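You operate a simulated robot arm through the tools that you are given. There is no shell and no other tool. Be economical: measure what you need, move in short steps, check, and stop when the job is done.

You run a simulated robot arm. Do the job below in one go: nothing can be reset, and whatever is moved stays where it is left.

JOB
Dab the blue plate from the earlier-dated glue pot and set the black steel pad on it.
Fine: of the two pots on the stand; one dab with the purple swab; stand it back and cap the pot before the pad.

Only the result counts: the job must be done as asked and must still hold three seconds after the hand-in. Knocking over, shifting, dropping, spilling or breaking anything else fails it. A push-on lid holds only when it is set on centred and level and pressed home; a screw cap is set on level and turned clockwise until tight.

ROBOT AND FRAMES
A 6-joint arm with a two-finger gripper, on a carriage that runs on a rail from [-2.284, 0.002] to [0.056, 0] (x, y) and turns from -159 to 173 degrees about z. Base frame: it is fixed where the carriage stands at the start and does not move with it; the origin is on the floor, on the carriage's upright axis, x ahead of it, y to its left, z up. Lengths are in m, angles in degrees, forces in N, time in s.
Its first joint turns from -166.0 to 166.0 degrees. Places, roughly: bench behind the pot stand [0.8, 0.4, 0.9]; slide of the press [0.7, 0, 0.9]; swab stand [0.8, 0.3, 0.9]. Payload 5 kg.
The TCP is the grasp point between the finger pads, 0.03 m short of the fingertips. In the tool frame z runs along the fingers and y along their closing line. Largest opening 0.176 m; the body of the gripper starts 0.153 m behind the TCP.
Orientation is told as [roll, pitch, yaw] about the base's x, y, z axes, in that order, counted from this pose: with the fingers straight down and closing along the base's y, the tool's x points along the base's -x, its y along +y and its z along -z.

CONTROLS
- The arm moves only by the tool servo_tool. Its argument "steps" is a list of rows, each a list of 7 numbers: the shift along the tool's x, y, z in cm, then the turn, a rotation vector about the tool's x, y, z in degrees, then the closure, from 0 (fully open) to 1 (shut). In form: [[dx, dy, dz, rx, ry, rz, claw], ...]. A call has 1 to 20 rows; each row is the pose to reach, as a shift and turn from the pose commanded when the call began, along the tool's axes at that moment. A row lasts 0.2 s, in which the tool goes at most 0.05 m and 8.6 degrees; a call with a longer step from one row to the next is refused whole, and so is a gripper value outside its range. A pose out of reach is approached as far as the arm can. The call stops where the force on the tool passes 50 N (or 10 N more than at its start, if that is more) or the arm is blocked; 0.2 s more then pass. Each finger halts on what it meets, pressing with about 36 N; the grip force reading is that of the motor and also rises with nothing between the fingers. The clock runs only during rows and for 0.2 s after the last one: add rows that repeat a pose to give the fingers time. The reply holds the time, the measured pose of the TCP, the force on the tool along the base axes, the opening and the grip force, in the units named above and with some noise, with the torque about the TCP (base axes, N m) and any sound that the robot's microphone picked up, and new pictures: "show" is both (left out), scene, wrist or none.
- Cameras (640 x 400 px; columns grow to the right, rows downward): "scene" is now at [0.0721, 0.2019, 1.6269]; the picture's right is [-0.16, -0.99, 0.00], its down [-0.41, 0.07, -0.91] and it looks along [0.90, -0.15, -0.42] (base axes); focal length 272 px, centre (320, 200). "wrist" rides on the gripper at [0.067, -0.009, -0.184] in the tool frame; the picture's right is [0.14, 0.99, 0.00], its down [-0.92, 0.13, -0.36] and it looks along [-0.36, 0.05, 0.93] (tool axes); focal length 251 px, centre (320, 200). There is no depth. A picture from a camera that has moved, and an enlarged one, comes with that camera's place and axes in the base frame and with its lens. The place of the scene camera against the robot may be out by one fixed shift of up to 0.018 m in any direction.
- lift_body(by): slides the trunk up (or, below 0, down) by that many m; the arm and the scene camera ride with it, the base frame stays. It gives what a move gives, with no picture.
- base_move(legs): drives the robot by 1 to 6 legs, each [ahead, left, turn to the left] in m, m and degrees, along the robot's own axes; the way and the turn of a leg run together, so that a leg with both is an arc; at most 1.5 m and 180 degrees a leg. The arm and the cameras ride along, it lands a little off, and it stops where it bumps. It keeps to its track: a leg is cut to what the track allows. It gives what a move gives, and a new picture of the scene camera.
- turn_head(pan, tilt): turns the head with the scene camera to pan (to the left, within 120 degrees either way) and tilt (down, from -29 to 69), counted from straight ahead of the robot. It gives what a move gives, and a new picture of the scene camera.
- inspect(camera, box): a new picture of the part [left, top, right, bottom] of that camera's present view, enlarged. No time passes.
- finish_job(): hands the job in; it is judged then, once.

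Work in short steps. Places have to be worked out from the pictures, the camera data and where the tool is seen: move nearer, look again, correct. Check each grasp and each placing, and mend what went wrong. You have 120 turns and 260 pictures in all, those below and enlarged ones among them. Open the gripper and draw the arm clear of the work before you hand the job in, unless the task says otherwise; then end with one line.

The tools are called after ">>>" by a JSON object that holds its "op" and its "data". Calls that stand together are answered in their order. servo_tool: Moves the arm, as the interface text tells. Its arguments: {"type":"object","properties":{"steps":{"type":"array","items":{"type":"array","items":{"type":"number"}}},"show":{"type":"string","enum":["both","scene","wrist","none"]}},"required":["steps"]} The other tools are called the same way: lift_body (by) slides the trunk up or down; base_move (legs) drives the base; turn_head (pan, tilt) turns the head that bears the scene camera; inspect (camera, box) takes an enlarged picture of a part of a camera's view; finish_job () hands the job in.

At the start:

```text
t: 0.0
eef_pos: [0.5261, 0.2787, 1.2338]
tcp_rot: [0.0, 0.0, -0.1]
wrist_force: [0.0, 0.6, 0.1]
torque: [0.0, -0.01, 0.02]
width: 0.1761
grasp_force: 0.0
trunk travel left (down, up): [-0.15, 0.2]
robot x, y, heading: [0.003, 0.0001, -0.0]
head pan, tilt: [12.1, 68.8]
```

scene: 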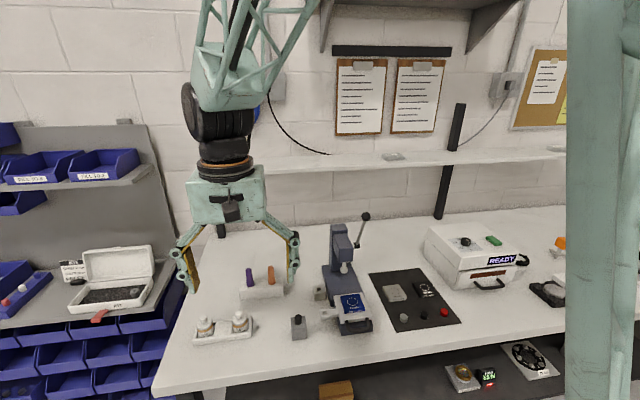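
wrist: 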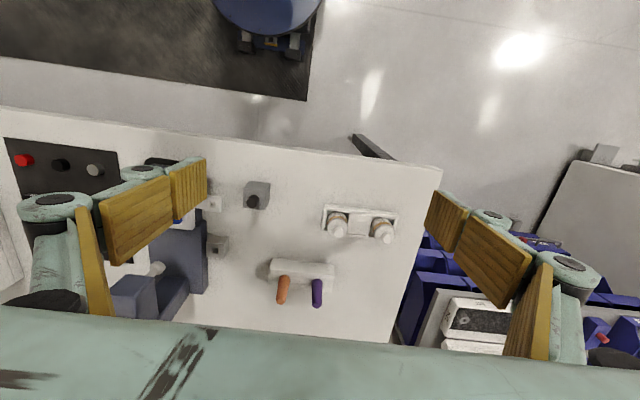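

The scene shows two pots on a stand, two swabs, a press, and a panel. I enlarge the key areas first.

>>> {"op": "inspect", "data": {"camera": "scene", "box": [180, 250, 340, 350]}}

>>> {"op": "inspect", "data": {"camera": "scene", "box": [280, 240, 480, 365]}}

>>> {"op": "inspect", "data": {"camera": "wrist", "box": [190, 150, 430, 320]}}

```text
4.00 times, centred on (260, 300) of scene
camera zoom: at [0.0721, 0.2019, 1.6269], right [-0.16, -0.99, 0.0], down [-0.41, 0.07, -0.91], along [0.9, -0.15, -0.42], focal length 1088 px, centre (560, -200)
```

zoom: 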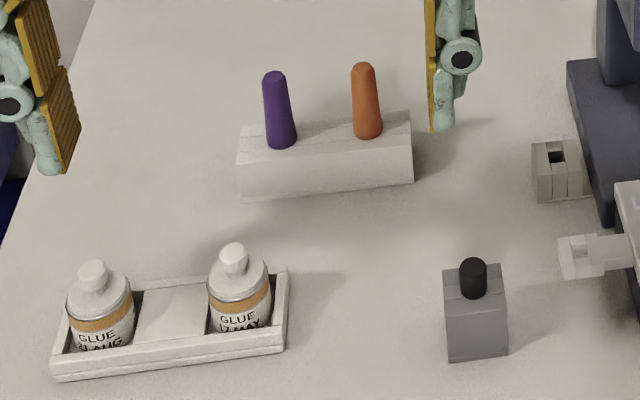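

```text
3.20 times, centred on (380, 302) of scene
camera zoom: at [0.0721, 0.2019, 1.6269], right [-0.16, -0.99, 0.0], down [-0.41, 0.07, -0.91], along [0.9, -0.15, -0.42], focal length 870 px, centre (128, -128)
```

zoom: 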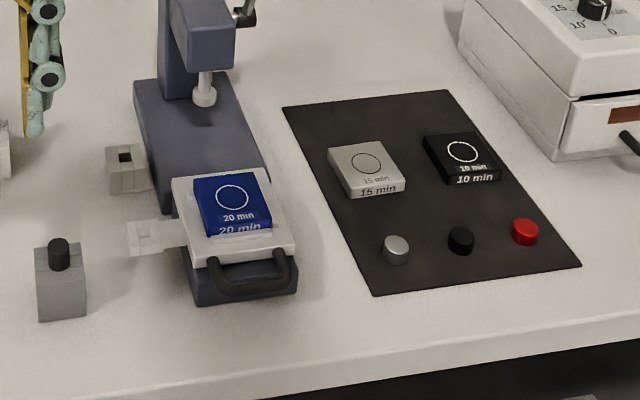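

```text
2.35 times, centred on (310, 235) of wrist
camera zoom: at [0.4594, 0.2689, 1.4179], right [-0.14, 0.99, 0.0], down [0.92, 0.13, 0.36], along [0.36, 0.05, -0.93], focal length 592 px, centre (344, 118)
```

zoom: 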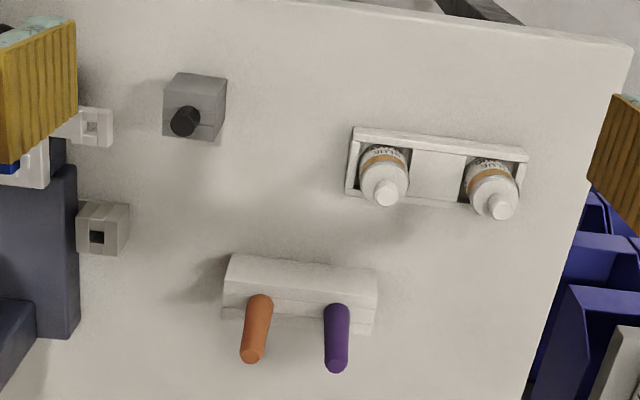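

The labels have dates; I zoom further on each pot.

>>> {"op": "inspect", "data": {"camera": "scene", "box": [192, 310, 224, 342]}}

>>> {"op": "inspect", "data": {"camera": "scene", "box": [226, 305, 258, 337]}}

>>> {"op": "inspect", "data": {"camera": "scene", "box": [385, 265, 465, 335]}}

```text
12.50 times, centred on (208, 326) of scene
camera zoom: at [0.0721, 0.2019, 1.6269], right [-0.16, -0.99, 0.0], down [-0.41, 0.07, -0.91], along [0.9, -0.15, -0.42], focal length 3398 px, centre (1720, -1375)
```

zoom: 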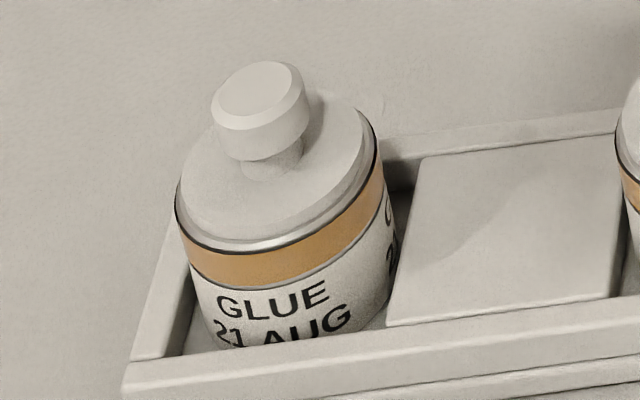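

```text
12.50 times, centred on (242, 321) of scene
camera zoom: at [0.0721, 0.2019, 1.6269], right [-0.16, -0.99, 0.0], down [-0.41, 0.07, -0.91], along [0.9, -0.15, -0.42], focal length 3398 px, centre (1295, -1312)
```

zoom: 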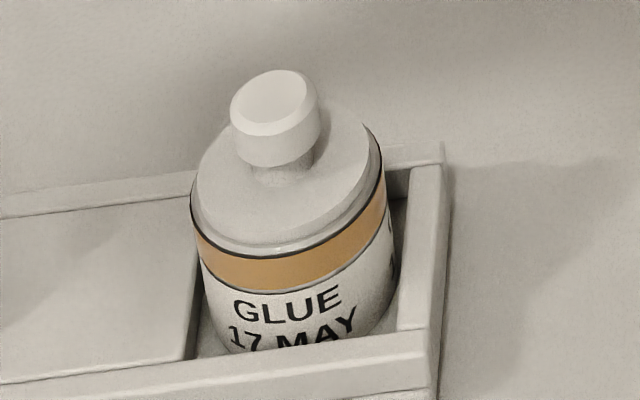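

```text
5.71 times, centred on (425, 300) of scene
camera zoom: at [0.0721, 0.2019, 1.6269], right [-0.16, -0.99, 0.0], down [-0.41, 0.07, -0.91], along [0.9, -0.15, -0.42], focal length 1554 px, centre (-280, -371)
```

zoom: 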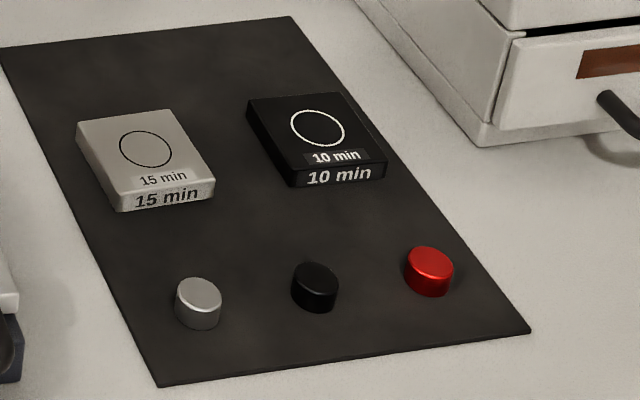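

17 MAY versus 21 AUG; I check whether a year line is hidden, using the wrist view.

>>> {"op": "inspect", "data": {"camera": "wrist", "box": [318, 200, 402, 252]}}

>>> {"op": "inspect", "data": {"camera": "scene", "box": [280, 260, 340, 345]}}

```text
7.62 times, centred on (360, 226) of wrist
camera zoom: at [0.4594, 0.2689, 1.4179], right [-0.14, 0.99, 0.0], down [0.92, 0.13, 0.36], along [0.36, 0.05, -0.93], focal length 1916 px, centre (15, 2)
```

zoom: 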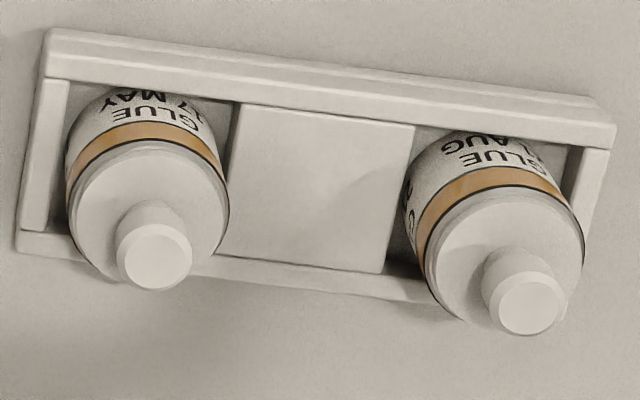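

```text
4.71 times, centred on (310, 302) of scene
camera zoom: at [0.0721, 0.2019, 1.6269], right [-0.16, -0.99, 0.0], down [-0.41, 0.07, -0.91], along [0.9, -0.15, -0.42], focal length 1279 px, centre (367, -282)
```

zoom: 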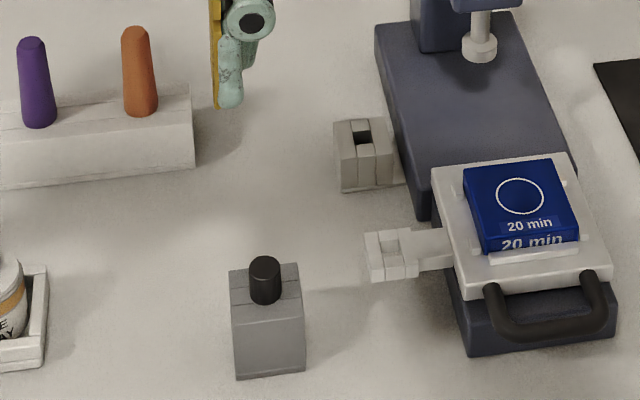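

The May pot (right one, near x 0.68, y 0.335) appears earlier. I move nearer with the fingers partly closed for a better measurement.

>>> {"op": "servo_tool", "data": {"steps": [[-2, 2, 2, 0, 0, 0, 0.3], [-4, 4, 4, 0, 0, 0, 0.7], [-6, 5.6, 6, 0, 0, 0, 0.7], [-7.4, 5.6, 8.4, 0, 0, 0, 0.7], [-7.4, 5.6, 8.4, 0, 0, 0, 0.7]], "show": "wrist"}}

```text
t: 1.2
eef_pos: [0.6011, 0.3351, 1.1498]
tcp_rot: [0.1, 0.1, 0.0]
wrist_force: [1.1, -0.8, -0.2]
torque: [-0.05, 0.12, 0.01]
width: 0.0528
grasp_force: 0.1
trunk travel left (down, up): [-0.15, 0.2]
robot x, y, heading: [-0.0021, 0.0009, -0.1]
head pan, tilt: [12.1, 68.8]
camera wrist: at [0.5337, 0.3253, 1.3329], right [-0.14, 0.99, 0.0], down [0.92, 0.13, 0.36], along [0.36, 0.05, -0.93], focal length 251 px, centre (320, 200)
```

wrist: 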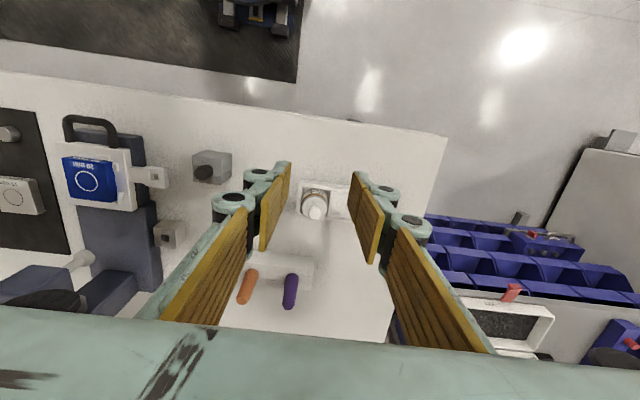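

I zoom to measure the lid more precisely.

>>> {"op": "inspect", "data": {"camera": "wrist", "box": [290, 175, 354, 225]}}

>>> {"op": "inspect", "data": {"camera": "wrist", "box": [220, 240, 340, 325]}}

```text
8.00 times, centred on (322, 200) of wrist
camera zoom: at [0.5337, 0.3253, 1.3329], right [-0.14, 0.99, 0.0], down [0.92, 0.13, 0.36], along [0.36, 0.05, -0.93], focal length 2012 px, centre (304, 200)
```

zoom: 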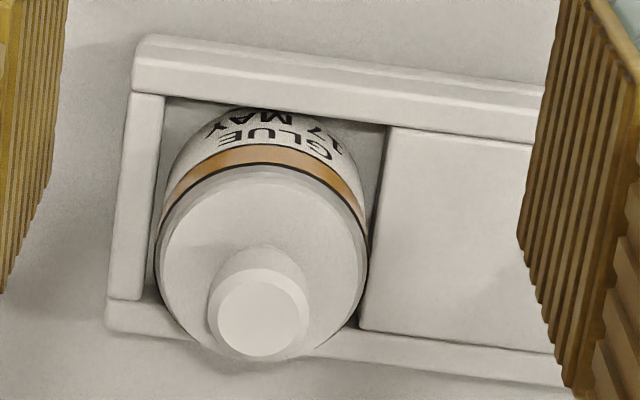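

```text
4.71 times, centred on (280, 282) of wrist
camera zoom: at [0.5337, 0.3253, 1.3329], right [-0.14, 0.99, 0.0], down [0.92, 0.13, 0.36], along [0.36, 0.05, -0.93], focal length 1183 px, centre (508, -188)
```

zoom: 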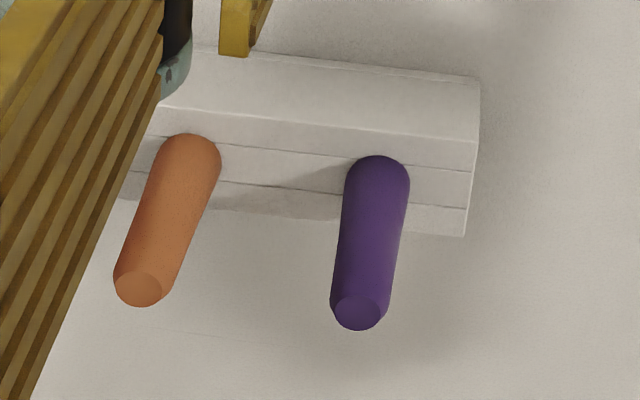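

Triangulating gives the May-pot knob at about (0.698, 0.340), top z ≈ 0.973, lid disc ≈ 0.948. I go above it.

>>> {"op": "servo_tool", "data": {"steps": [[-4, 0.46, 2, 0, 0, 0, 0.7], [-8, 0.46, 4, 0, 0, 0, 0.72], [-9.65, 0.46, 7, 0, 0, 0, 0.75], [-9.65, 0.46, 10, 0, 0, 0, 0.75], [-9.65, 0.46, 10, 0, 0, 0, 0.75]], "show": "both"}}

```text
t: 2.4
eef_pos: [0.695, 0.3403, 1.0491]
tcp_rot: [0.0, 0.0, 0.0]
wrist_force: [-0.1, 0.3, 0.3]
torque: [-0.08, 0.05, 0.02]
width: 0.0441
grasp_force: 0.1
trunk travel left (down, up): [-0.15, 0.2]
robot x, y, heading: [-0.0025, -0.0005, -0.0]
head pan, tilt: [12.1, 68.8]
camera scene: at [0.0361, 0.2288, 1.5669], right [0.21, -0.98, 0.0], down [-0.91, -0.2, -0.36], along [0.35, 0.08, -0.93], focal length 272 px, centre (320, 200)
camera wrist: at [0.6298, 0.3298, 1.2334], right [-0.14, 0.99, 0.0], down [0.92, 0.13, 0.36], along [0.36, 0.05, -0.93], focal length 251 px, centre (320, 200)
```

scene: 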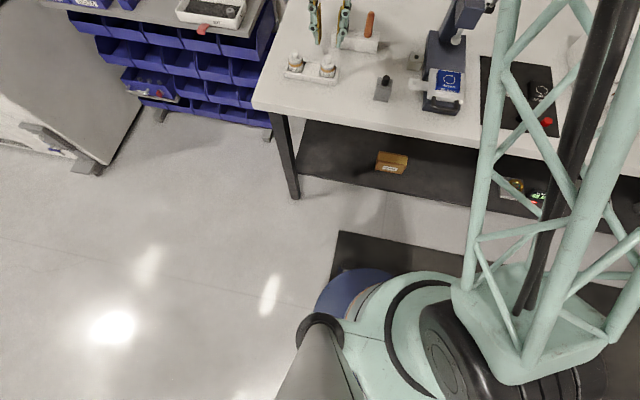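
wrist: 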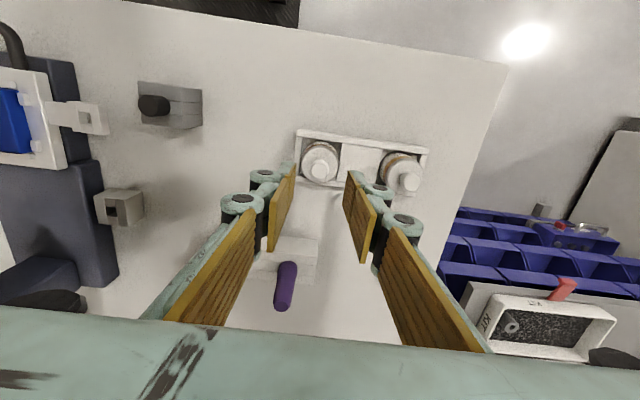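

The head has tilted down; I re-aim it at the pots and zoom on the lid in the wrist view.

>>> {"op": "turn_head", "data": {"pan": 8, "tilt": 38}}

>>> {"op": "inspect", "data": {"camera": "wrist", "box": [280, 125, 440, 225]}}

```text
t: 3.4
eef_pos: [0.6964, 0.3402, 1.0511]
tcp_rot: [0.0, 0.0, 0.0]
wrist_force: [0.5, -0.3, 0.2]
torque: [0.03, 0.04, 0.02]
width: 0.0437
grasp_force: 0.0
trunk travel left (down, up): [-0.15, 0.2]
robot x, y, heading: [0.0031, 0.0004, -0.1]
head pan, tilt: [8.0, 38.0]
camera scene: at [0.0665, 0.2288, 1.606], right [0.14, -0.99, 0.0], down [-0.61, -0.09, -0.79], along [0.78, 0.11, -0.62], focal length 272 px, centre (320, 200)
```

scene: 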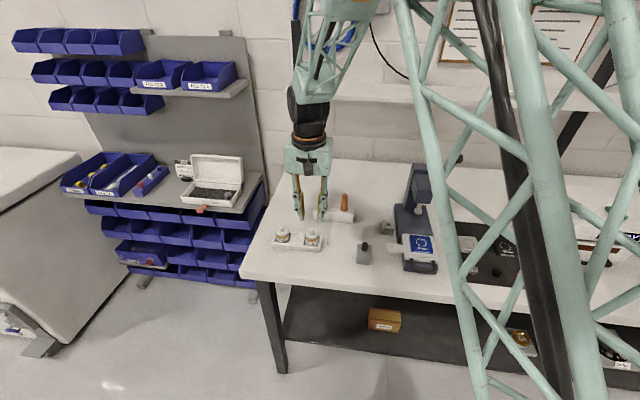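

```text
4.00 times, centred on (360, 175) of wrist
camera zoom: at [0.6295, 0.3295, 1.2338], right [-0.14, 0.99, 0.0], down [0.92, 0.13, 0.36], along [0.36, 0.05, -0.93], focal length 1006 px, centre (160, 300)
```

zoom: 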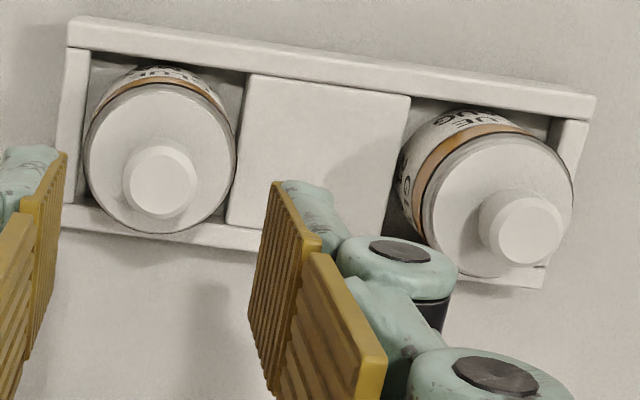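

The knob is at (0.6967, 0.3396), centred between the fingers. I descend to z ≈ 0.984 and close.

>>> {"op": "servo_tool", "data": {"steps": [[0, 0, 3, 0, 0, 0, 0.75], [0, 0, 5, 0, 0, 0, 0.75], [0, 0, 6.6, 0, 0, 0, 0.75], [0, 0, 6.6, 0, 0, 0, 0.8], [0, 0, 6.6, 0, 0, 0, 0.85], [0, 0, 6.6, 0, 0, 0, 0.9], [0, 0, 6.6, 0, 0, 0, 0.95], [0, 0, 6.6, 0, 0, 0, 1], [0, 0, 6.6, 0, 0, 0, 1]], "show": "both"}}

```text
t: 5.4
eef_pos: [0.6945, 0.3399, 0.9841]
tcp_rot: [-0.1, -0.1, 0.0]
wrist_force: [0.1, -0.1, 0.0]
torque: [0.0, 0.0, 0.01]
width: 0.0163
grasp_force: 35.6
trunk travel left (down, up): [-0.15, 0.2]
robot x, y, heading: [-0.0034, 0.0017, 0.2]
head pan, tilt: [8.0, 38.0]
heard: snap
camera scene: at [0.0666, 0.2288, 1.6061], right [0.14, -0.99, 0.0], down [-0.61, -0.09, -0.79], along [0.78, 0.11, -0.62], focal length 272 px, centre (320, 200)
camera wrist: at [0.6293, 0.3294, 1.1684], right [-0.14, 0.99, 0.0], down [0.92, 0.13, 0.36], along [0.36, 0.05, -0.93], focal length 251 px, centre (320, 200)
```

scene: 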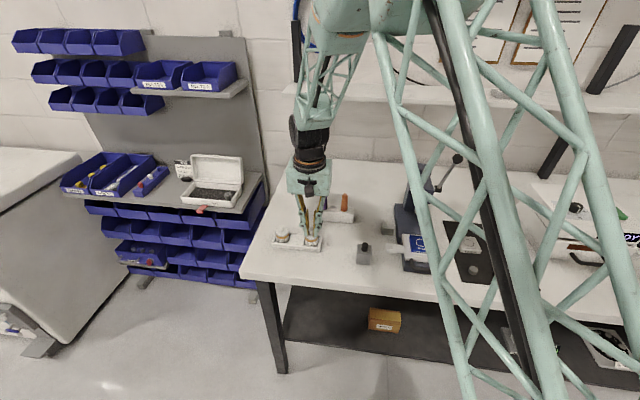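
wrist: 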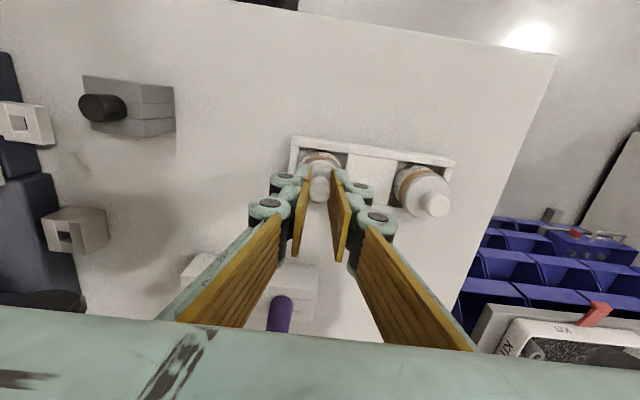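

Knob gripped (16 mm), and a snap was heard. I lift slightly and look.

>>> {"op": "servo_tool", "data": {"steps": [[0, 0, -0.5, 0, 0, 0, 1], [0, 0, -1.0, 0, 0, 0, 1], [0, 0, -1.5, 0, 0, 0, 1], [0, 0, -1.5, 0, 0, 0, 1]], "show": "wrist"}}

>>> {"op": "inspect", "data": {"camera": "wrist", "box": [270, 110, 470, 235]}}

>>> {"op": "inspect", "data": {"camera": "scene", "box": [265, 200, 345, 260]}}

```text
t: 6.4
eef_pos: [0.6964, 0.3399, 0.9998]
tcp_rot: [0.0, 0.1, 0.0]
wrist_force: [-1.2, -0.4, -0.4]
torque: [0.02, 0.03, 0.0]
width: 0.0161
grasp_force: 36.6
trunk travel left (down, up): [-0.15, 0.2]
robot x, y, heading: [0.0032, -0.0004, -0.1]
head pan, tilt: [8.0, 38.0]
camera wrist: at [0.6297, 0.3295, 1.1835], right [-0.14, 0.99, 0.0], down [0.92, 0.13, 0.36], along [0.36, 0.05, -0.93], focal length 251 px, centre (320, 200)
```

wrist: 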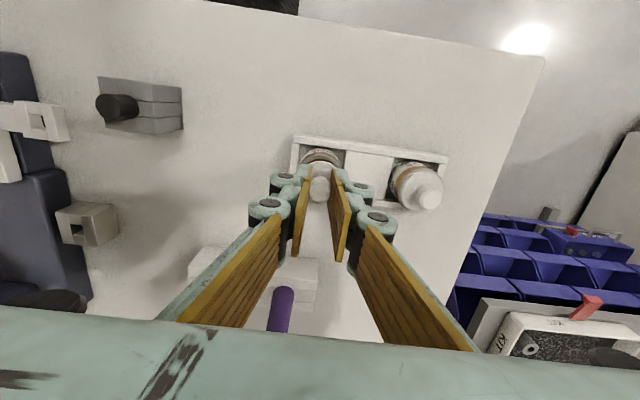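

```text
3.20 times, centred on (370, 172) of wrist
camera zoom: at [0.6297, 0.3295, 1.1835], right [-0.14, 0.99, 0.0], down [0.92, 0.13, 0.36], along [0.36, 0.05, -0.93], focal length 805 px, centre (160, 288)
```

zoom: 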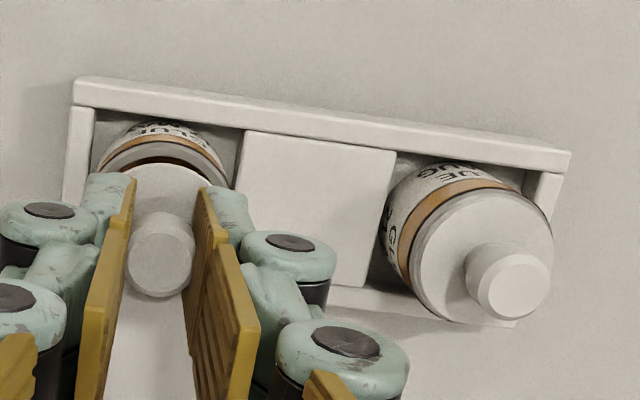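

```text
6.67 times, centred on (305, 230) of scene
camera zoom: at [0.0665, 0.2287, 1.6061], right [0.14, -0.99, 0.0], down [-0.61, -0.09, -0.79], along [0.78, 0.11, -0.62], focal length 1812 px, centre (420, 0)
```

zoom: 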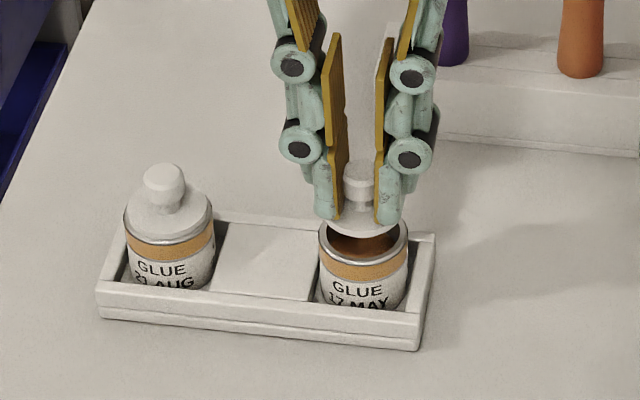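

Lid is off (a push-on lid). I carry it to the free bench behind the stand at about (0.79, 0.41).

>>> {"op": "servo_tool", "data": {"steps": [[0, 0, -4, 0, 0, 0, 1], [-3, 2, -5, 0, 0, 0, 1], [-6, 4.5, -5, 0, 0, 0, 1], [-9.4, 7, -5, 0, 0, 0, 1], [-9.4, 7, -1, 0, 0, 0, 1], [-9.4, 7, 2, 0, 0, 0, 1], [-9.4, 7, 3.5, 0, 0, 0, 1], [-9.4, 7, 3.5, 0, 0, 0, 1]], "show": "both"}}

>>> {"op": "inspect", "data": {"camera": "scene", "box": [265, 180, 345, 240]}}

```text
t: 8.2
eef_pos: [0.7922, 0.4103, 0.9629]
tcp_rot: [0.0, -0.1, 0.0]
wrist_force: [0.5, -0.7, 0.2]
torque: [-0.02, 0.04, -0.01]
width: 0.0165
grasp_force: 35.8
trunk travel left (down, up): [-0.15, 0.2]
robot x, y, heading: [0.0003, -0.0025, -0.3]
head pan, tilt: [8.0, 38.0]
camera scene: at [0.0667, 0.2289, 1.6061], right [0.14, -0.99, 0.0], down [-0.61, -0.09, -0.79], along [0.78, 0.11, -0.62], focal length 272 px, centre (320, 200)
camera wrist: at [0.7245, 0.4, 1.147], right [-0.14, 0.99, 0.0], down [0.92, 0.13, 0.36], along [0.36, 0.05, -0.93], focal length 251 px, centre (320, 200)
```

scene: 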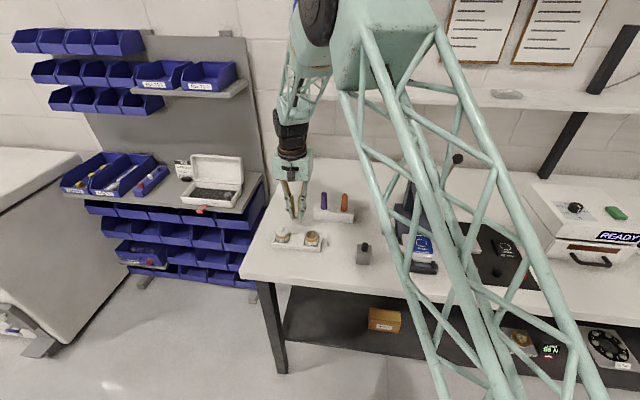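
wrist: 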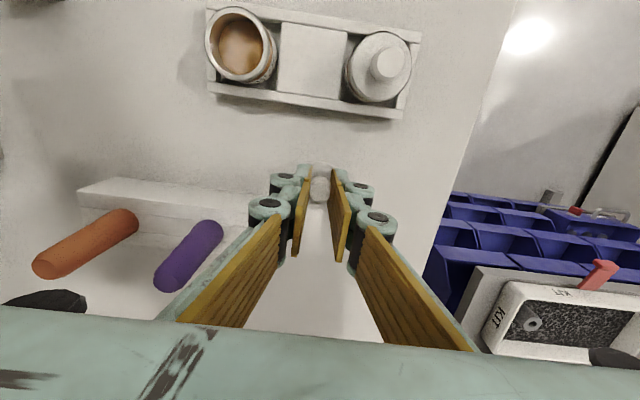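

```text
6.67 times, centred on (305, 210) of scene
camera zoom: at [0.0667, 0.2289, 1.6061], right [0.14, -0.99, 0.0], down [-0.61, -0.09, -0.79], along [0.78, 0.11, -0.62], focal length 1812 px, centre (420, 133)
```

zoom: 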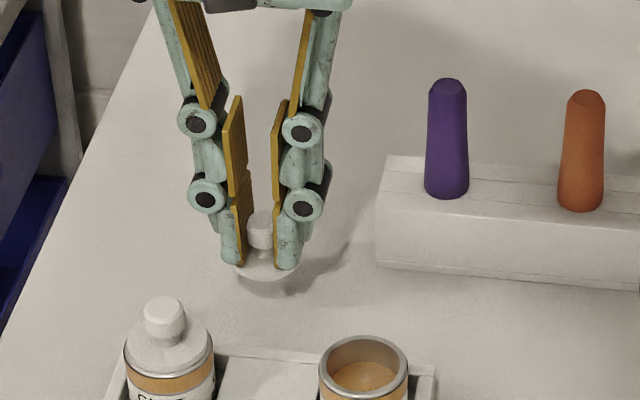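

The lid is slightly above the bench. I descend in small steps watching the force.

>>> {"op": "servo_tool", "data": {"steps": [[0, 0, 0.4, 0, 0, 0, 1], [0, 0, 0.8, 0, 0, 0, 1], [0, 0, 1.2, 0, 0, 0, 1], [0, 0, 1.2, 0, 0, 0, 1]], "show": "none"}}

>>> {"op": "inspect", "data": {"camera": "scene", "box": [275, 195, 315, 225]}}

```text
t: 9.2
eef_pos: [0.7898, 0.4095, 0.9523]
tcp_rot: [-0.1, 0.0, 0.0]
wrist_force: [0.8, -0.5, 0.2]
torque: [-0.02, 0.0, 0.0]
width: 0.0163
grasp_force: 36.3
trunk travel left (down, up): [-0.15, 0.2]
robot x, y, heading: [-0.0006, 0.0029, 0.0]
head pan, tilt: [8.0, 38.0]
```

```text
13.33 times, centred on (295, 210) of scene
camera zoom: at [0.0666, 0.2288, 1.6061], right [0.14, -0.99, 0.0], down [-0.61, -0.09, -0.79], along [0.78, 0.11, -0.62], focal length 3625 px, centre (653, 67)
```

zoom: 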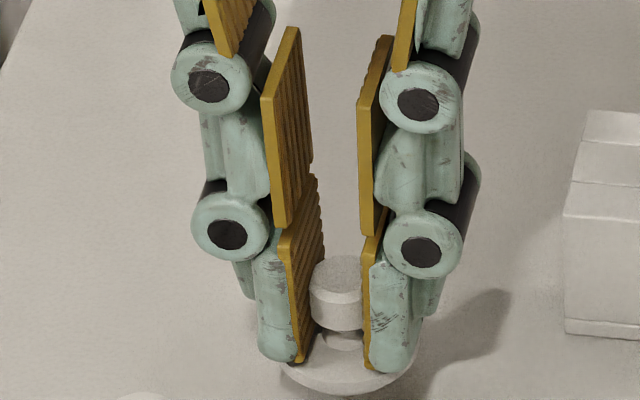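

Still free; I continue down.

>>> {"op": "servo_tool", "data": {"steps": [[0, 0, 0.3, 0, 0, 0, 1], [0, 0, 0.6, 0, 0, 0, 1], [0, 0, 0.8, 0, 0, 0, 1], [0, 0, 0.8, 0, 0, 0, 1]], "show": "none"}}

>>> {"op": "inspect", "data": {"camera": "scene", "box": [275, 195, 315, 225]}}

```text
t: 10.2
eef_pos: [0.7899, 0.41, 0.9439]
tcp_rot: [-0.1, 0.0, 0.0]
wrist_force: [0.1, -0.4, -1.1]
torque: [0.03, -0.01, -0.02]
width: 0.0163
grasp_force: 36.0
trunk travel left (down, up): [-0.15, 0.2]
robot x, y, heading: [0.0006, 0.001, -0.1]
head pan, tilt: [8.0, 38.0]
```

```text
13.33 times, centred on (295, 210) of scene
camera zoom: at [0.0666, 0.2288, 1.6061], right [0.14, -0.99, 0.0], down [-0.61, -0.09, -0.79], along [0.78, 0.11, -0.62], focal length 3625 px, centre (653, 67)
```

zoom: 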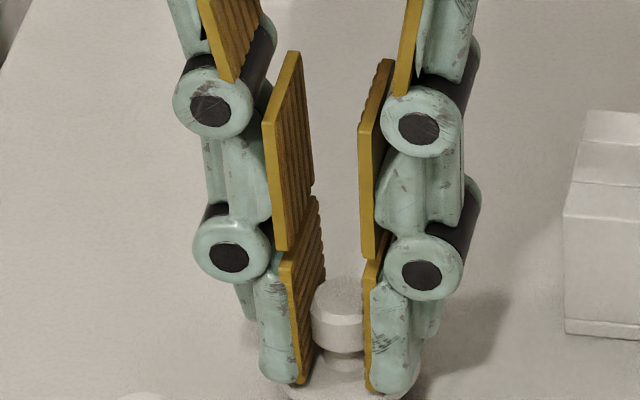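

Close to contact; I go on in 2 mm steps.

>>> {"op": "servo_tool", "data": {"steps": [[0, 0, 0.15, 0, 0, 0, 1], [0, 0, 0.3, 0, 0, 0, 1], [0, 0, 0.4, 0, 0, 0, 1], [0, 0, 0.4, 0, 0, 0, 1]], "show": "none"}}

>>> {"op": "inspect", "data": {"camera": "scene", "box": [275, 200, 315, 230]}}

```text
t: 11.2
eef_pos: [0.7904, 0.4107, 0.9404]
tcp_rot: [-0.1, 0.0, 0.0]
wrist_force: [-1.1, -0.3, 0.9]
torque: [-0.02, 0.03, -0.02]
width: 0.0165
grasp_force: 36.0
trunk travel left (down, up): [-0.15, 0.2]
robot x, y, heading: [-0.0018, 0.0012, -0.3]
head pan, tilt: [8.0, 38.0]
```

```text
13.33 times, centred on (295, 215) of scene
camera zoom: at [0.0666, 0.2288, 1.6061], right [0.14, -0.99, 0.0], down [-0.61, -0.09, -0.79], along [0.78, 0.11, -0.62], focal length 3625 px, centre (653, 0)
```

zoom: 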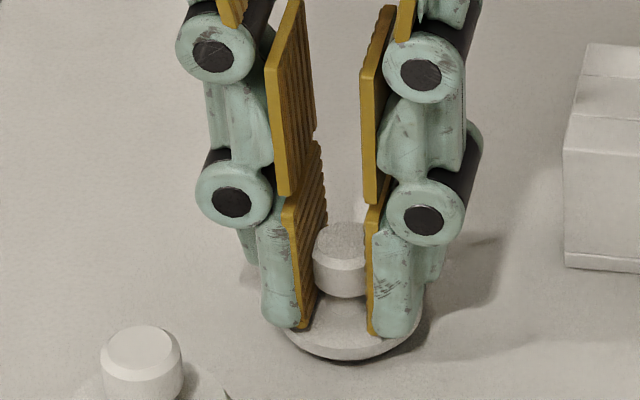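

Shadow nearly joins the lid's edge; a few mm more.

>>> {"op": "servo_tool", "data": {"steps": [[0, 0, 0.15, 0, 0, 0, 1], [0, 0, 0.3, 0, 0, 0, 1], [0, 0, 0.45, 0, 0, 0, 1], [0, 0, 0.45, 0, 0, 0, 1]], "show": "none"}}

>>> {"op": "inspect", "data": {"camera": "scene", "box": [275, 200, 315, 230]}}

```text
t: 12.2
eef_pos: [0.7901, 0.4095, 0.9384]
tcp_rot: [0.1, -0.2, 0.0]
wrist_force: [2.5, 0.1, 32.7]
torque: [0.01, -0.03, -0.01]
width: 0.0161
grasp_force: 36.5
trunk travel left (down, up): [-0.15, 0.2]
robot x, y, heading: [0.0019, -0.0002, 0.1]
head pan, tilt: [8.0, 38.0]
```

```text
13.33 times, centred on (295, 215) of scene
camera zoom: at [0.0651, 0.228, 1.6065], right [0.14, -0.99, 0.0], down [-0.61, -0.09, -0.79], along [0.78, 0.11, -0.61], focal length 3625 px, centre (653, 0)
```

zoom: 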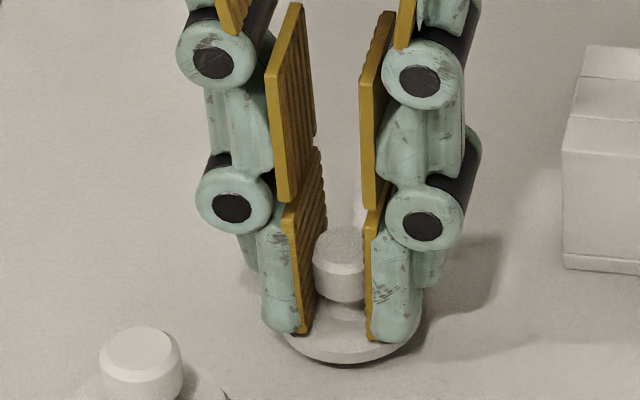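

Contact felt: the lid rests at TCP z ≈ 0.938. I relieve the force, release and rise.

>>> {"op": "servo_tool", "data": {"steps": [[0, 0, -0.2, 0, 0, 0, 1], [0, 0, -0.2, 0, 0, 0, 0.9], [0, 0, -0.2, 0, 0, 0, 0.8], [0, 0, -0.2, 0, 0, 0, 0.75], [0, 0, -0.2, 0, 0, 0, 0.75], [0, 0, -3, 0, 0, 0, 0.75], [0, 0, -7, 0, 0, 0, 0.75], [0, 0, -11, 0, 0, 0, 0.75], [0, 0, -15, 0, 0, 0, 0.75], [0, 0, -15, 0, 0, 0, 0.75]], "show": "wrist"}}

>>> {"op": "inspect", "data": {"camera": "wrist", "box": [200, 50, 460, 212]}}

>>> {"op": "inspect", "data": {"camera": "scene", "box": [265, 180, 365, 260]}}

```text
t: 14.4
eef_pos: [0.7903, 0.4083, 1.0869]
tcp_rot: [0.0, 0.0, -0.1]
wrist_force: [-0.8, -0.1, 0.6]
torque: [0.05, -0.04, -0.02]
width: 0.044
grasp_force: 0.2
trunk travel left (down, up): [-0.15, 0.2]
robot x, y, heading: [-0.0003, 0.0024, -0.2]
head pan, tilt: [8.0, 38.0]
camera wrist: at [0.7237, 0.3989, 1.2701], right [-0.14, 0.99, 0.0], down [0.92, 0.13, 0.36], along [0.36, 0.05, -0.93], focal length 251 px, centre (320, 200)
```

wrist: 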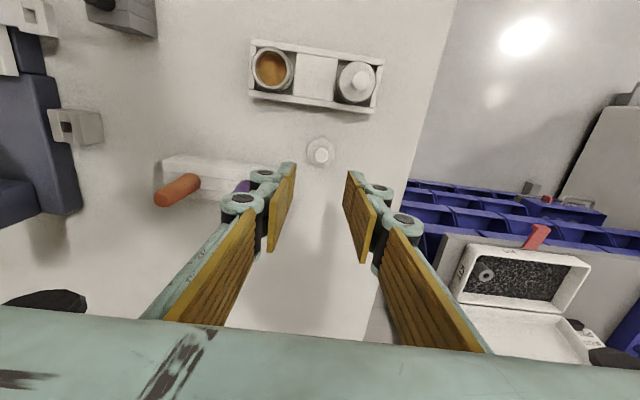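

```text
2.46 times, centred on (330, 131) of wrist
camera zoom: at [0.7237, 0.3989, 1.2701], right [-0.14, 0.99, 0.0], down [0.92, 0.13, 0.36], along [0.36, 0.05, -0.93], focal length 619 px, centre (295, 370)
```

zoom: 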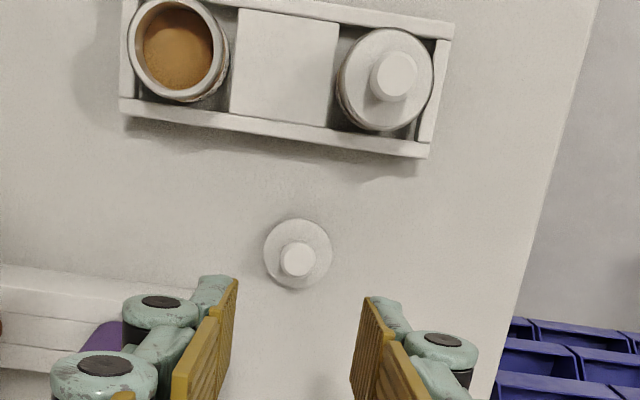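

```text
5.00 times, centred on (315, 220) of scene
camera zoom: at [0.0661, 0.2283, 1.6061], right [0.14, -0.99, 0.0], down [-0.61, -0.09, -0.79], along [0.78, 0.11, -0.62], focal length 1359 px, centre (345, 100)
```

zoom: 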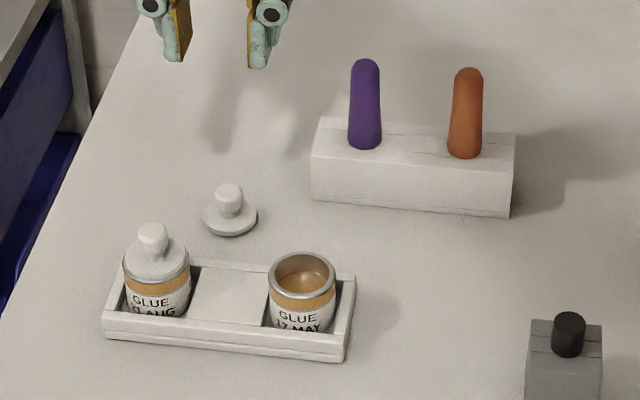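

The lid stands safely on the bench. The purple swab's top is at about (0.857, 0.316, 1.003); I move above it and re-measure.

>>> {"op": "servo_tool", "data": {"steps": [[-2, -3, 0, 0, 0, 0, 0.75], [-4, -6, 0, 0, 0, 0, 0.75], [-6.6, -9.2, 0, 0, 0, 0, 0.75], [-6.6, -9.2, 0, 0, 0, 0, 0.75]], "show": "wrist"}}

>>> {"op": "inspect", "data": {"camera": "wrist", "box": [220, 110, 420, 235]}}

>>> {"op": "inspect", "data": {"camera": "scene", "box": [295, 160, 375, 220]}}

```text
t: 15.4
eef_pos: [0.8572, 0.3177, 1.0863]
tcp_rot: [0.0, 0.0, -0.1]
wrist_force: [0.8, -0.1, -0.5]
torque: [0.21, 0.08, 0.03]
width: 0.0439
grasp_force: 0.1
trunk travel left (down, up): [-0.15, 0.2]
robot x, y, heading: [0.002, 0.0003, -0.2]
head pan, tilt: [8.0, 38.0]
camera wrist: at [0.7898, 0.3065, 1.2684], right [-0.14, 0.99, 0.0], down [0.92, 0.13, 0.36], along [0.36, 0.05, -0.93], focal length 251 px, centre (320, 200)
```

wrist: 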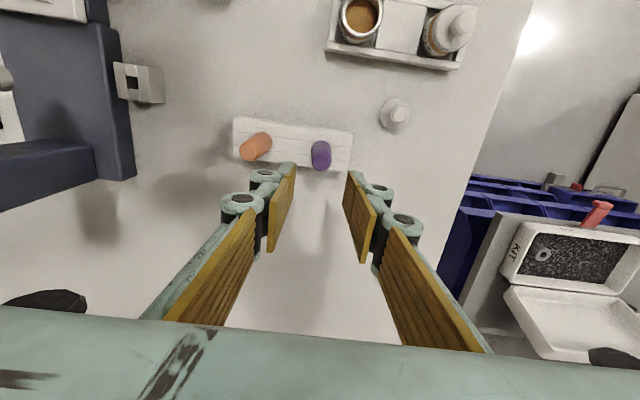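

```text
3.20 times, centred on (320, 172) of wrist
camera zoom: at [0.7898, 0.3065, 1.2684], right [-0.14, 0.99, 0.0], down [0.92, 0.13, 0.36], along [0.36, 0.05, -0.93], focal length 805 px, centre (320, 288)
```

zoom: 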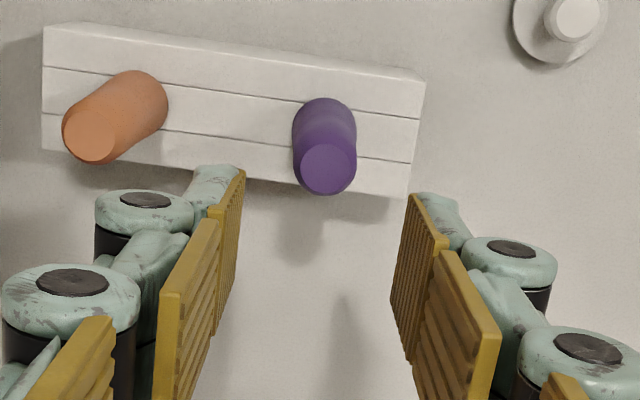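

```text
6.67 times, centred on (335, 190) of scene
camera zoom: at [0.0669, 0.2282, 1.6062], right [0.14, -0.99, 0.0], down [-0.61, -0.09, -0.79], along [0.78, 0.11, -0.62], focal length 1812 px, centre (220, 267)
```

zoom: 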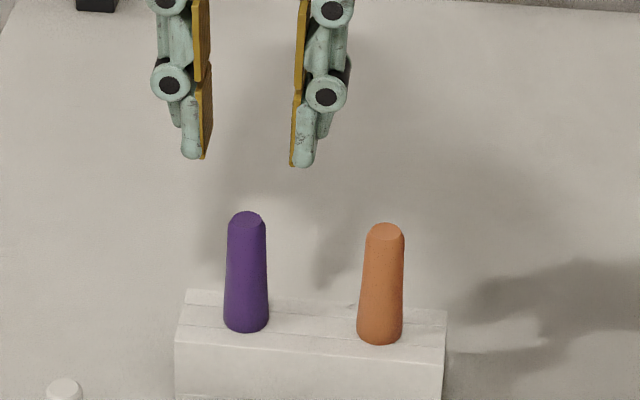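

The steep view refines the swab top to (0.847, 0.317, ~1.013). I shift and descend to z ≈ 0.987, then close.

>>> {"op": "servo_tool", "data": {"steps": [[0.9, -0.05, 1, 0, 0, 0, 0.75], [0.9, -0.05, 4, 0, 0, 0, 0.75], [0.9, -0.05, 7, 0, 0, 0, 0.75], [0.9, -0.05, 9.9, 0, 0, 0, 0.75], [0.9, -0.05, 9.9, 0, 0, 0, 0.75]], "show": "wrist"}}

>>> {"op": "inspect", "data": {"camera": "scene", "box": [295, 160, 375, 220]}}

```text
t: 16.6
eef_pos: [0.847, 0.3182, 0.9869]
tcp_rot: [0.0, 0.0, -0.1]
wrist_force: [0.1, 0.8, -0.3]
torque: [-0.02, 0.03, -0.02]
width: 0.0439
grasp_force: 0.1
trunk travel left (down, up): [-0.15, 0.2]
robot x, y, heading: [-0.0011, -0.0006, -0.0]
head pan, tilt: [8.0, 38.0]
camera wrist: at [0.7806, 0.3075, 1.17], right [-0.14, 0.99, 0.0], down [0.92, 0.13, 0.36], along [0.36, 0.05, -0.93], focal length 251 px, centre (320, 200)
```

wrist: 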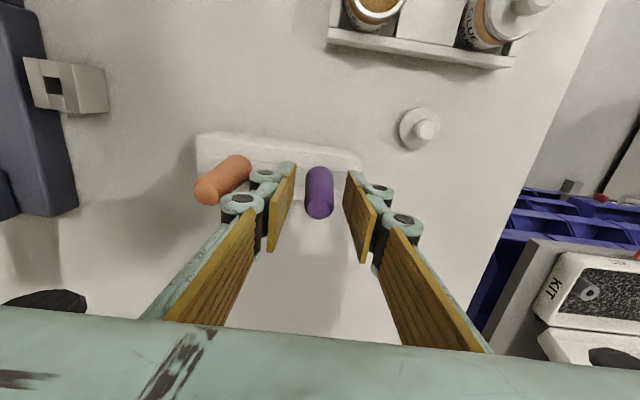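

```text
6.67 times, centred on (335, 190) of scene
camera zoom: at [0.0669, 0.229, 1.6061], right [0.14, -0.99, 0.0], down [-0.61, -0.09, -0.79], along [0.78, 0.11, -0.62], focal length 1812 px, centre (220, 267)
```

zoom: 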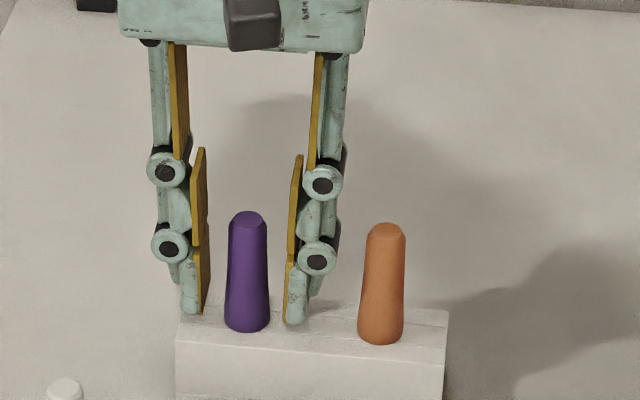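

Swab is centred between the fingers. I close and lift slowly.

>>> {"op": "servo_tool", "data": {"steps": [[0, 0, 0, 0, 0, 0, 0.8], [0, 0, 0, 0, 0, 0, 0.85], [0, 0, 0, 0, 0, 0, 0.9], [0, 0, 0, 0, 0, 0, 1], [0, 0, 0, 0, 0, 0, 1], [0, 0, -1, 0, 0, 0, 1], [0, 0, -3, 0, 0, 0, 1], [0, 0, -6, 0, 0, 0, 1], [0, 0, -9, 0, 0, 0, 1], [0, 0, -11, 0, 0, 0, 1], [0, 0, -11, 0, 0, 0, 1]], "show": "wrist"}}

>>> {"op": "inspect", "data": {"camera": "scene", "box": [295, 140, 375, 200]}}

```text
t: 19.0
eef_pos: [0.8466, 0.3173, 1.0979]
tcp_rot: [0.0, 0.0, -0.1]
wrist_force: [-0.7, -0.3, 0.5]
torque: [0.03, -0.02, 0.02]
width: 0.0192
grasp_force: 36.3
trunk travel left (down, up): [-0.15, 0.2]
robot x, y, heading: [-0.0009, -0.0004, 0.0]
head pan, tilt: [8.0, 38.0]
camera wrist: at [0.7809, 0.3065, 1.2803], right [-0.14, 0.99, 0.0], down [0.92, 0.13, 0.36], along [0.36, 0.05, -0.93], focal length 251 px, centre (320, 200)
```

wrist: 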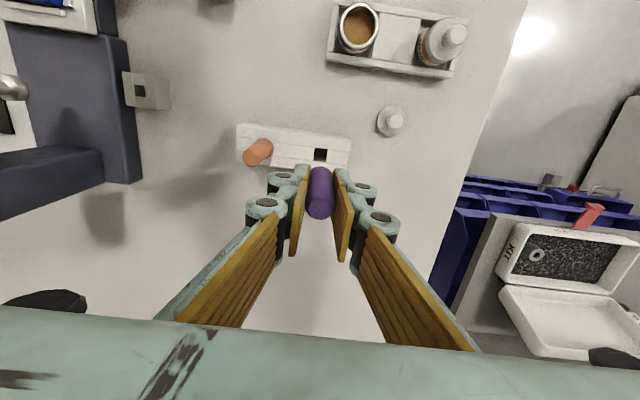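

```text
6.67 times, centred on (335, 170) of scene
camera zoom: at [0.0664, 0.2286, 1.6061], right [0.14, -0.99, 0.0], down [-0.61, -0.09, -0.79], along [0.78, 0.11, -0.62], focal length 1812 px, centre (220, 400)
```

zoom: 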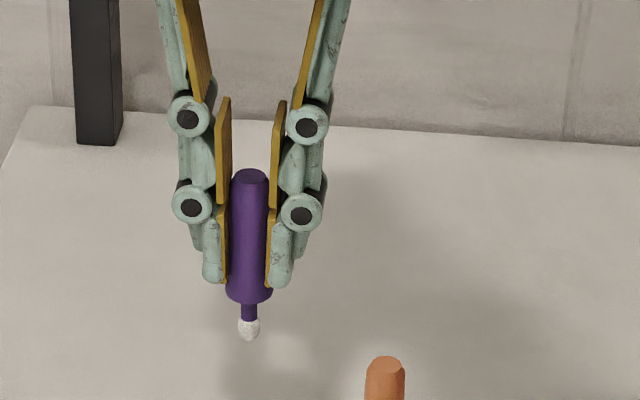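

Swab is out; its tip sits about 0.077 m below the TCP. I check the glue level in the pot.

>>> {"op": "inspect", "data": {"camera": "scene", "box": [294, 225, 326, 249]}}

>>> {"op": "inspect", "data": {"camera": "wrist", "box": [320, 0, 400, 60]}}

>>> {"op": "inspect", "data": {"camera": "scene", "box": [312, 160, 342, 195]}}

```text
16.00 times, centred on (310, 237) of scene
camera zoom: at [0.0664, 0.2286, 1.6061], right [0.14, -0.99, 0.0], down [-0.61, -0.09, -0.79], along [0.78, 0.11, -0.62], focal length 4350 px, centre (480, -392)
```

zoom: 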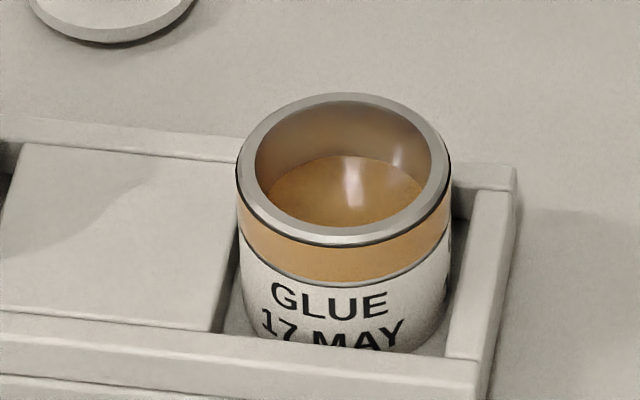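

```text
6.67 times, centred on (360, 30) of wrist
camera zoom: at [0.7809, 0.3065, 1.2803], right [-0.14, 0.99, 0.0], down [0.92, 0.13, 0.36], along [0.36, 0.05, -0.93], focal length 1676 px, centre (53, 1333)
```

zoom: 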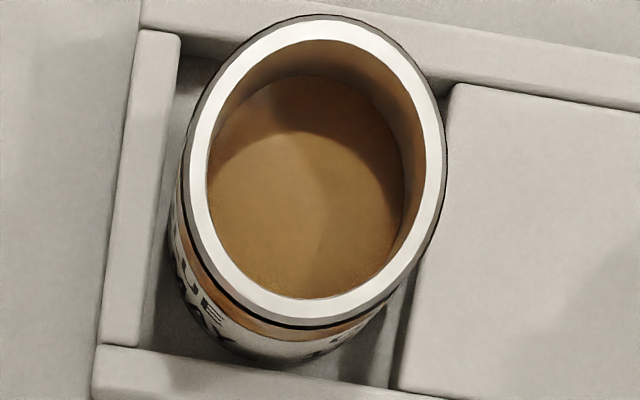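

```text
11.43 times, centred on (327, 178) of scene
camera zoom: at [0.0664, 0.2286, 1.6061], right [0.14, -0.99, 0.0], down [-0.61, -0.09, -0.79], along [0.78, 0.11, -0.62], focal length 3107 px, centre (240, 457)
```

zoom: 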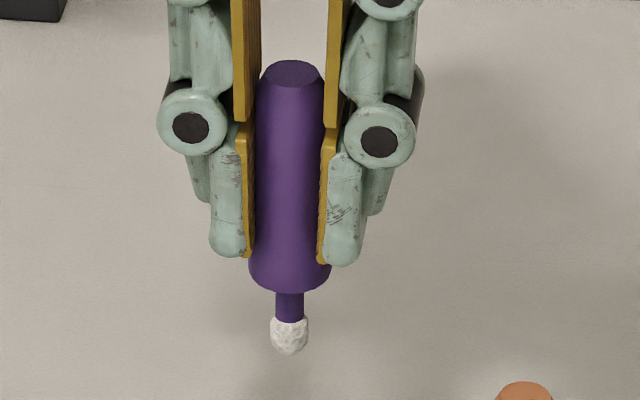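

Glue surface is ~1.4 cm below the rim (z ≈ 0.93). I carry the swab over the pot centre (0.697, 0.340) and stop above to check.

>>> {"op": "servo_tool", "data": {"steps": [[4, 0.6, 0, 0, 0, 0, 1], [8, 1.2, 0, 0, 0, 0, 1], [12, 1.8, 0, 0, 0, 0, 1], [15, 2.25, 0, 0, 0, 0, 1], [15, 2.25, 3, 0, 0, 0, 1], [15, 2.25, 5, 0, 0, 0, 1], [15, 2.25, 5, 0, 0, 0, 1]], "show": "none"}}

>>> {"op": "inspect", "data": {"camera": "scene", "box": [285, 205, 341, 247]}}

>>> {"op": "inspect", "data": {"camera": "wrist", "box": [270, 110, 370, 210]}}

```text
t: 20.6
eef_pos: [0.6961, 0.3389, 1.0472]
tcp_rot: [0.0, 0.1, 0.0]
wrist_force: [-1.1, 0.0, -0.5]
torque: [-0.06, 0.06, -0.01]
width: 0.0194
grasp_force: 36.0
trunk travel left (down, up): [-0.15, 0.2]
robot x, y, heading: [-0.0003, 0.0015, -0.0]
head pan, tilt: [8.0, 38.0]
```

```text
9.52 times, centred on (313, 226) of scene
camera zoom: at [0.0667, 0.229, 1.6061], right [0.14, -0.99, 0.0], down [-0.61, -0.09, -0.79], along [0.78, 0.11, -0.62], focal length 2589 px, centre (387, -48)
```

zoom: 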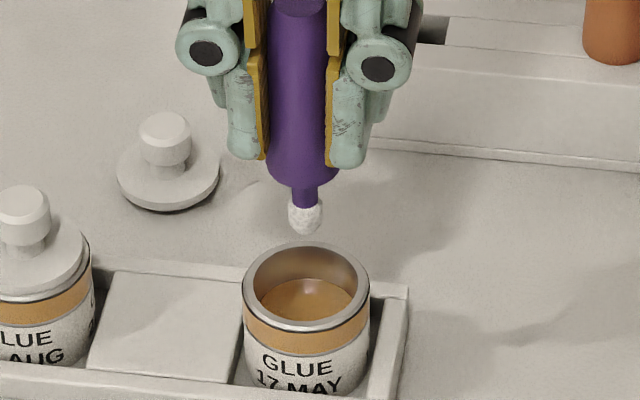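

```text
4.00 times, centred on (320, 160) of wrist
camera zoom: at [0.6314, 0.3293, 1.2307], right [-0.14, 0.99, 0.0], down [0.92, 0.13, 0.36], along [0.36, 0.05, -0.93], focal length 1006 px, centre (320, 360)
```

zoom: 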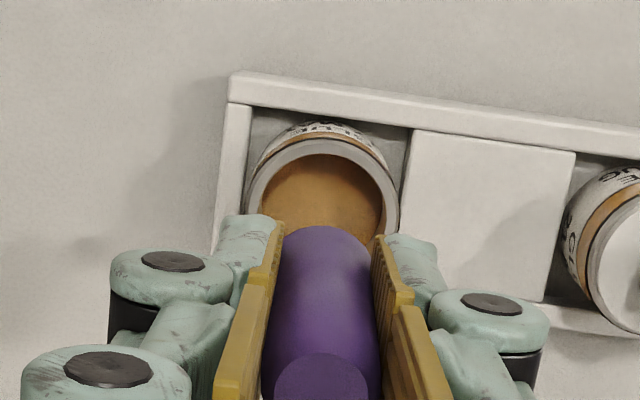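

Aligned above the mouth, tip ~2.5 cm above the rim. I dip 4.4 cm and hold.

>>> {"op": "servo_tool", "data": {"steps": [[0, 0, 1.5, 0, 0, 0, 1], [0, 0, 3, 0, 0, 0, 1], [0, 0, 4, 0, 0, 0, 1], [0, 0, 4.5, 0, 0, 0, 1], [0, 0, 4.5, 0, 0, 0, 1]], "show": "none"}}

>>> {"op": "inspect", "data": {"camera": "scene", "box": [285, 205, 341, 247]}}

```text
t: 21.8
eef_pos: [0.6985, 0.3394, 1.0038]
tcp_rot: [0.2, -0.2, 0.0]
wrist_force: [-1.7, 0.8, 30.3]
torque: [0.01, 0.07, -0.01]
width: 0.0194
grasp_force: 35.9
trunk travel left (down, up): [-0.15, 0.2]
robot x, y, heading: [-0.0031, 0.0011, 0.2]
head pan, tilt: [8.0, 38.0]
```

```text
9.52 times, centred on (313, 226) of scene
camera zoom: at [0.0652, 0.2281, 1.6065], right [0.14, -0.99, 0.0], down [-0.61, -0.09, -0.79], along [0.78, 0.11, -0.61], focal length 2589 px, centre (387, -48)
```

zoom: 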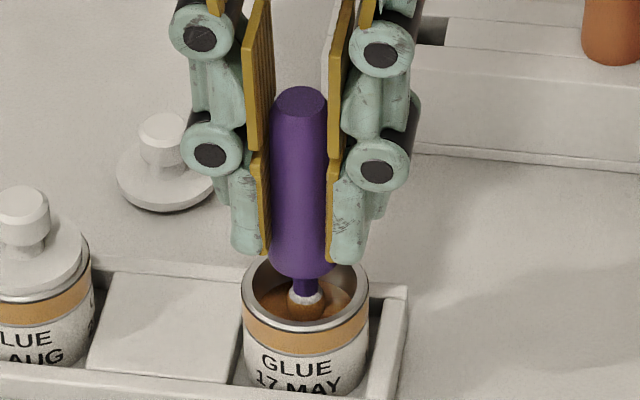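

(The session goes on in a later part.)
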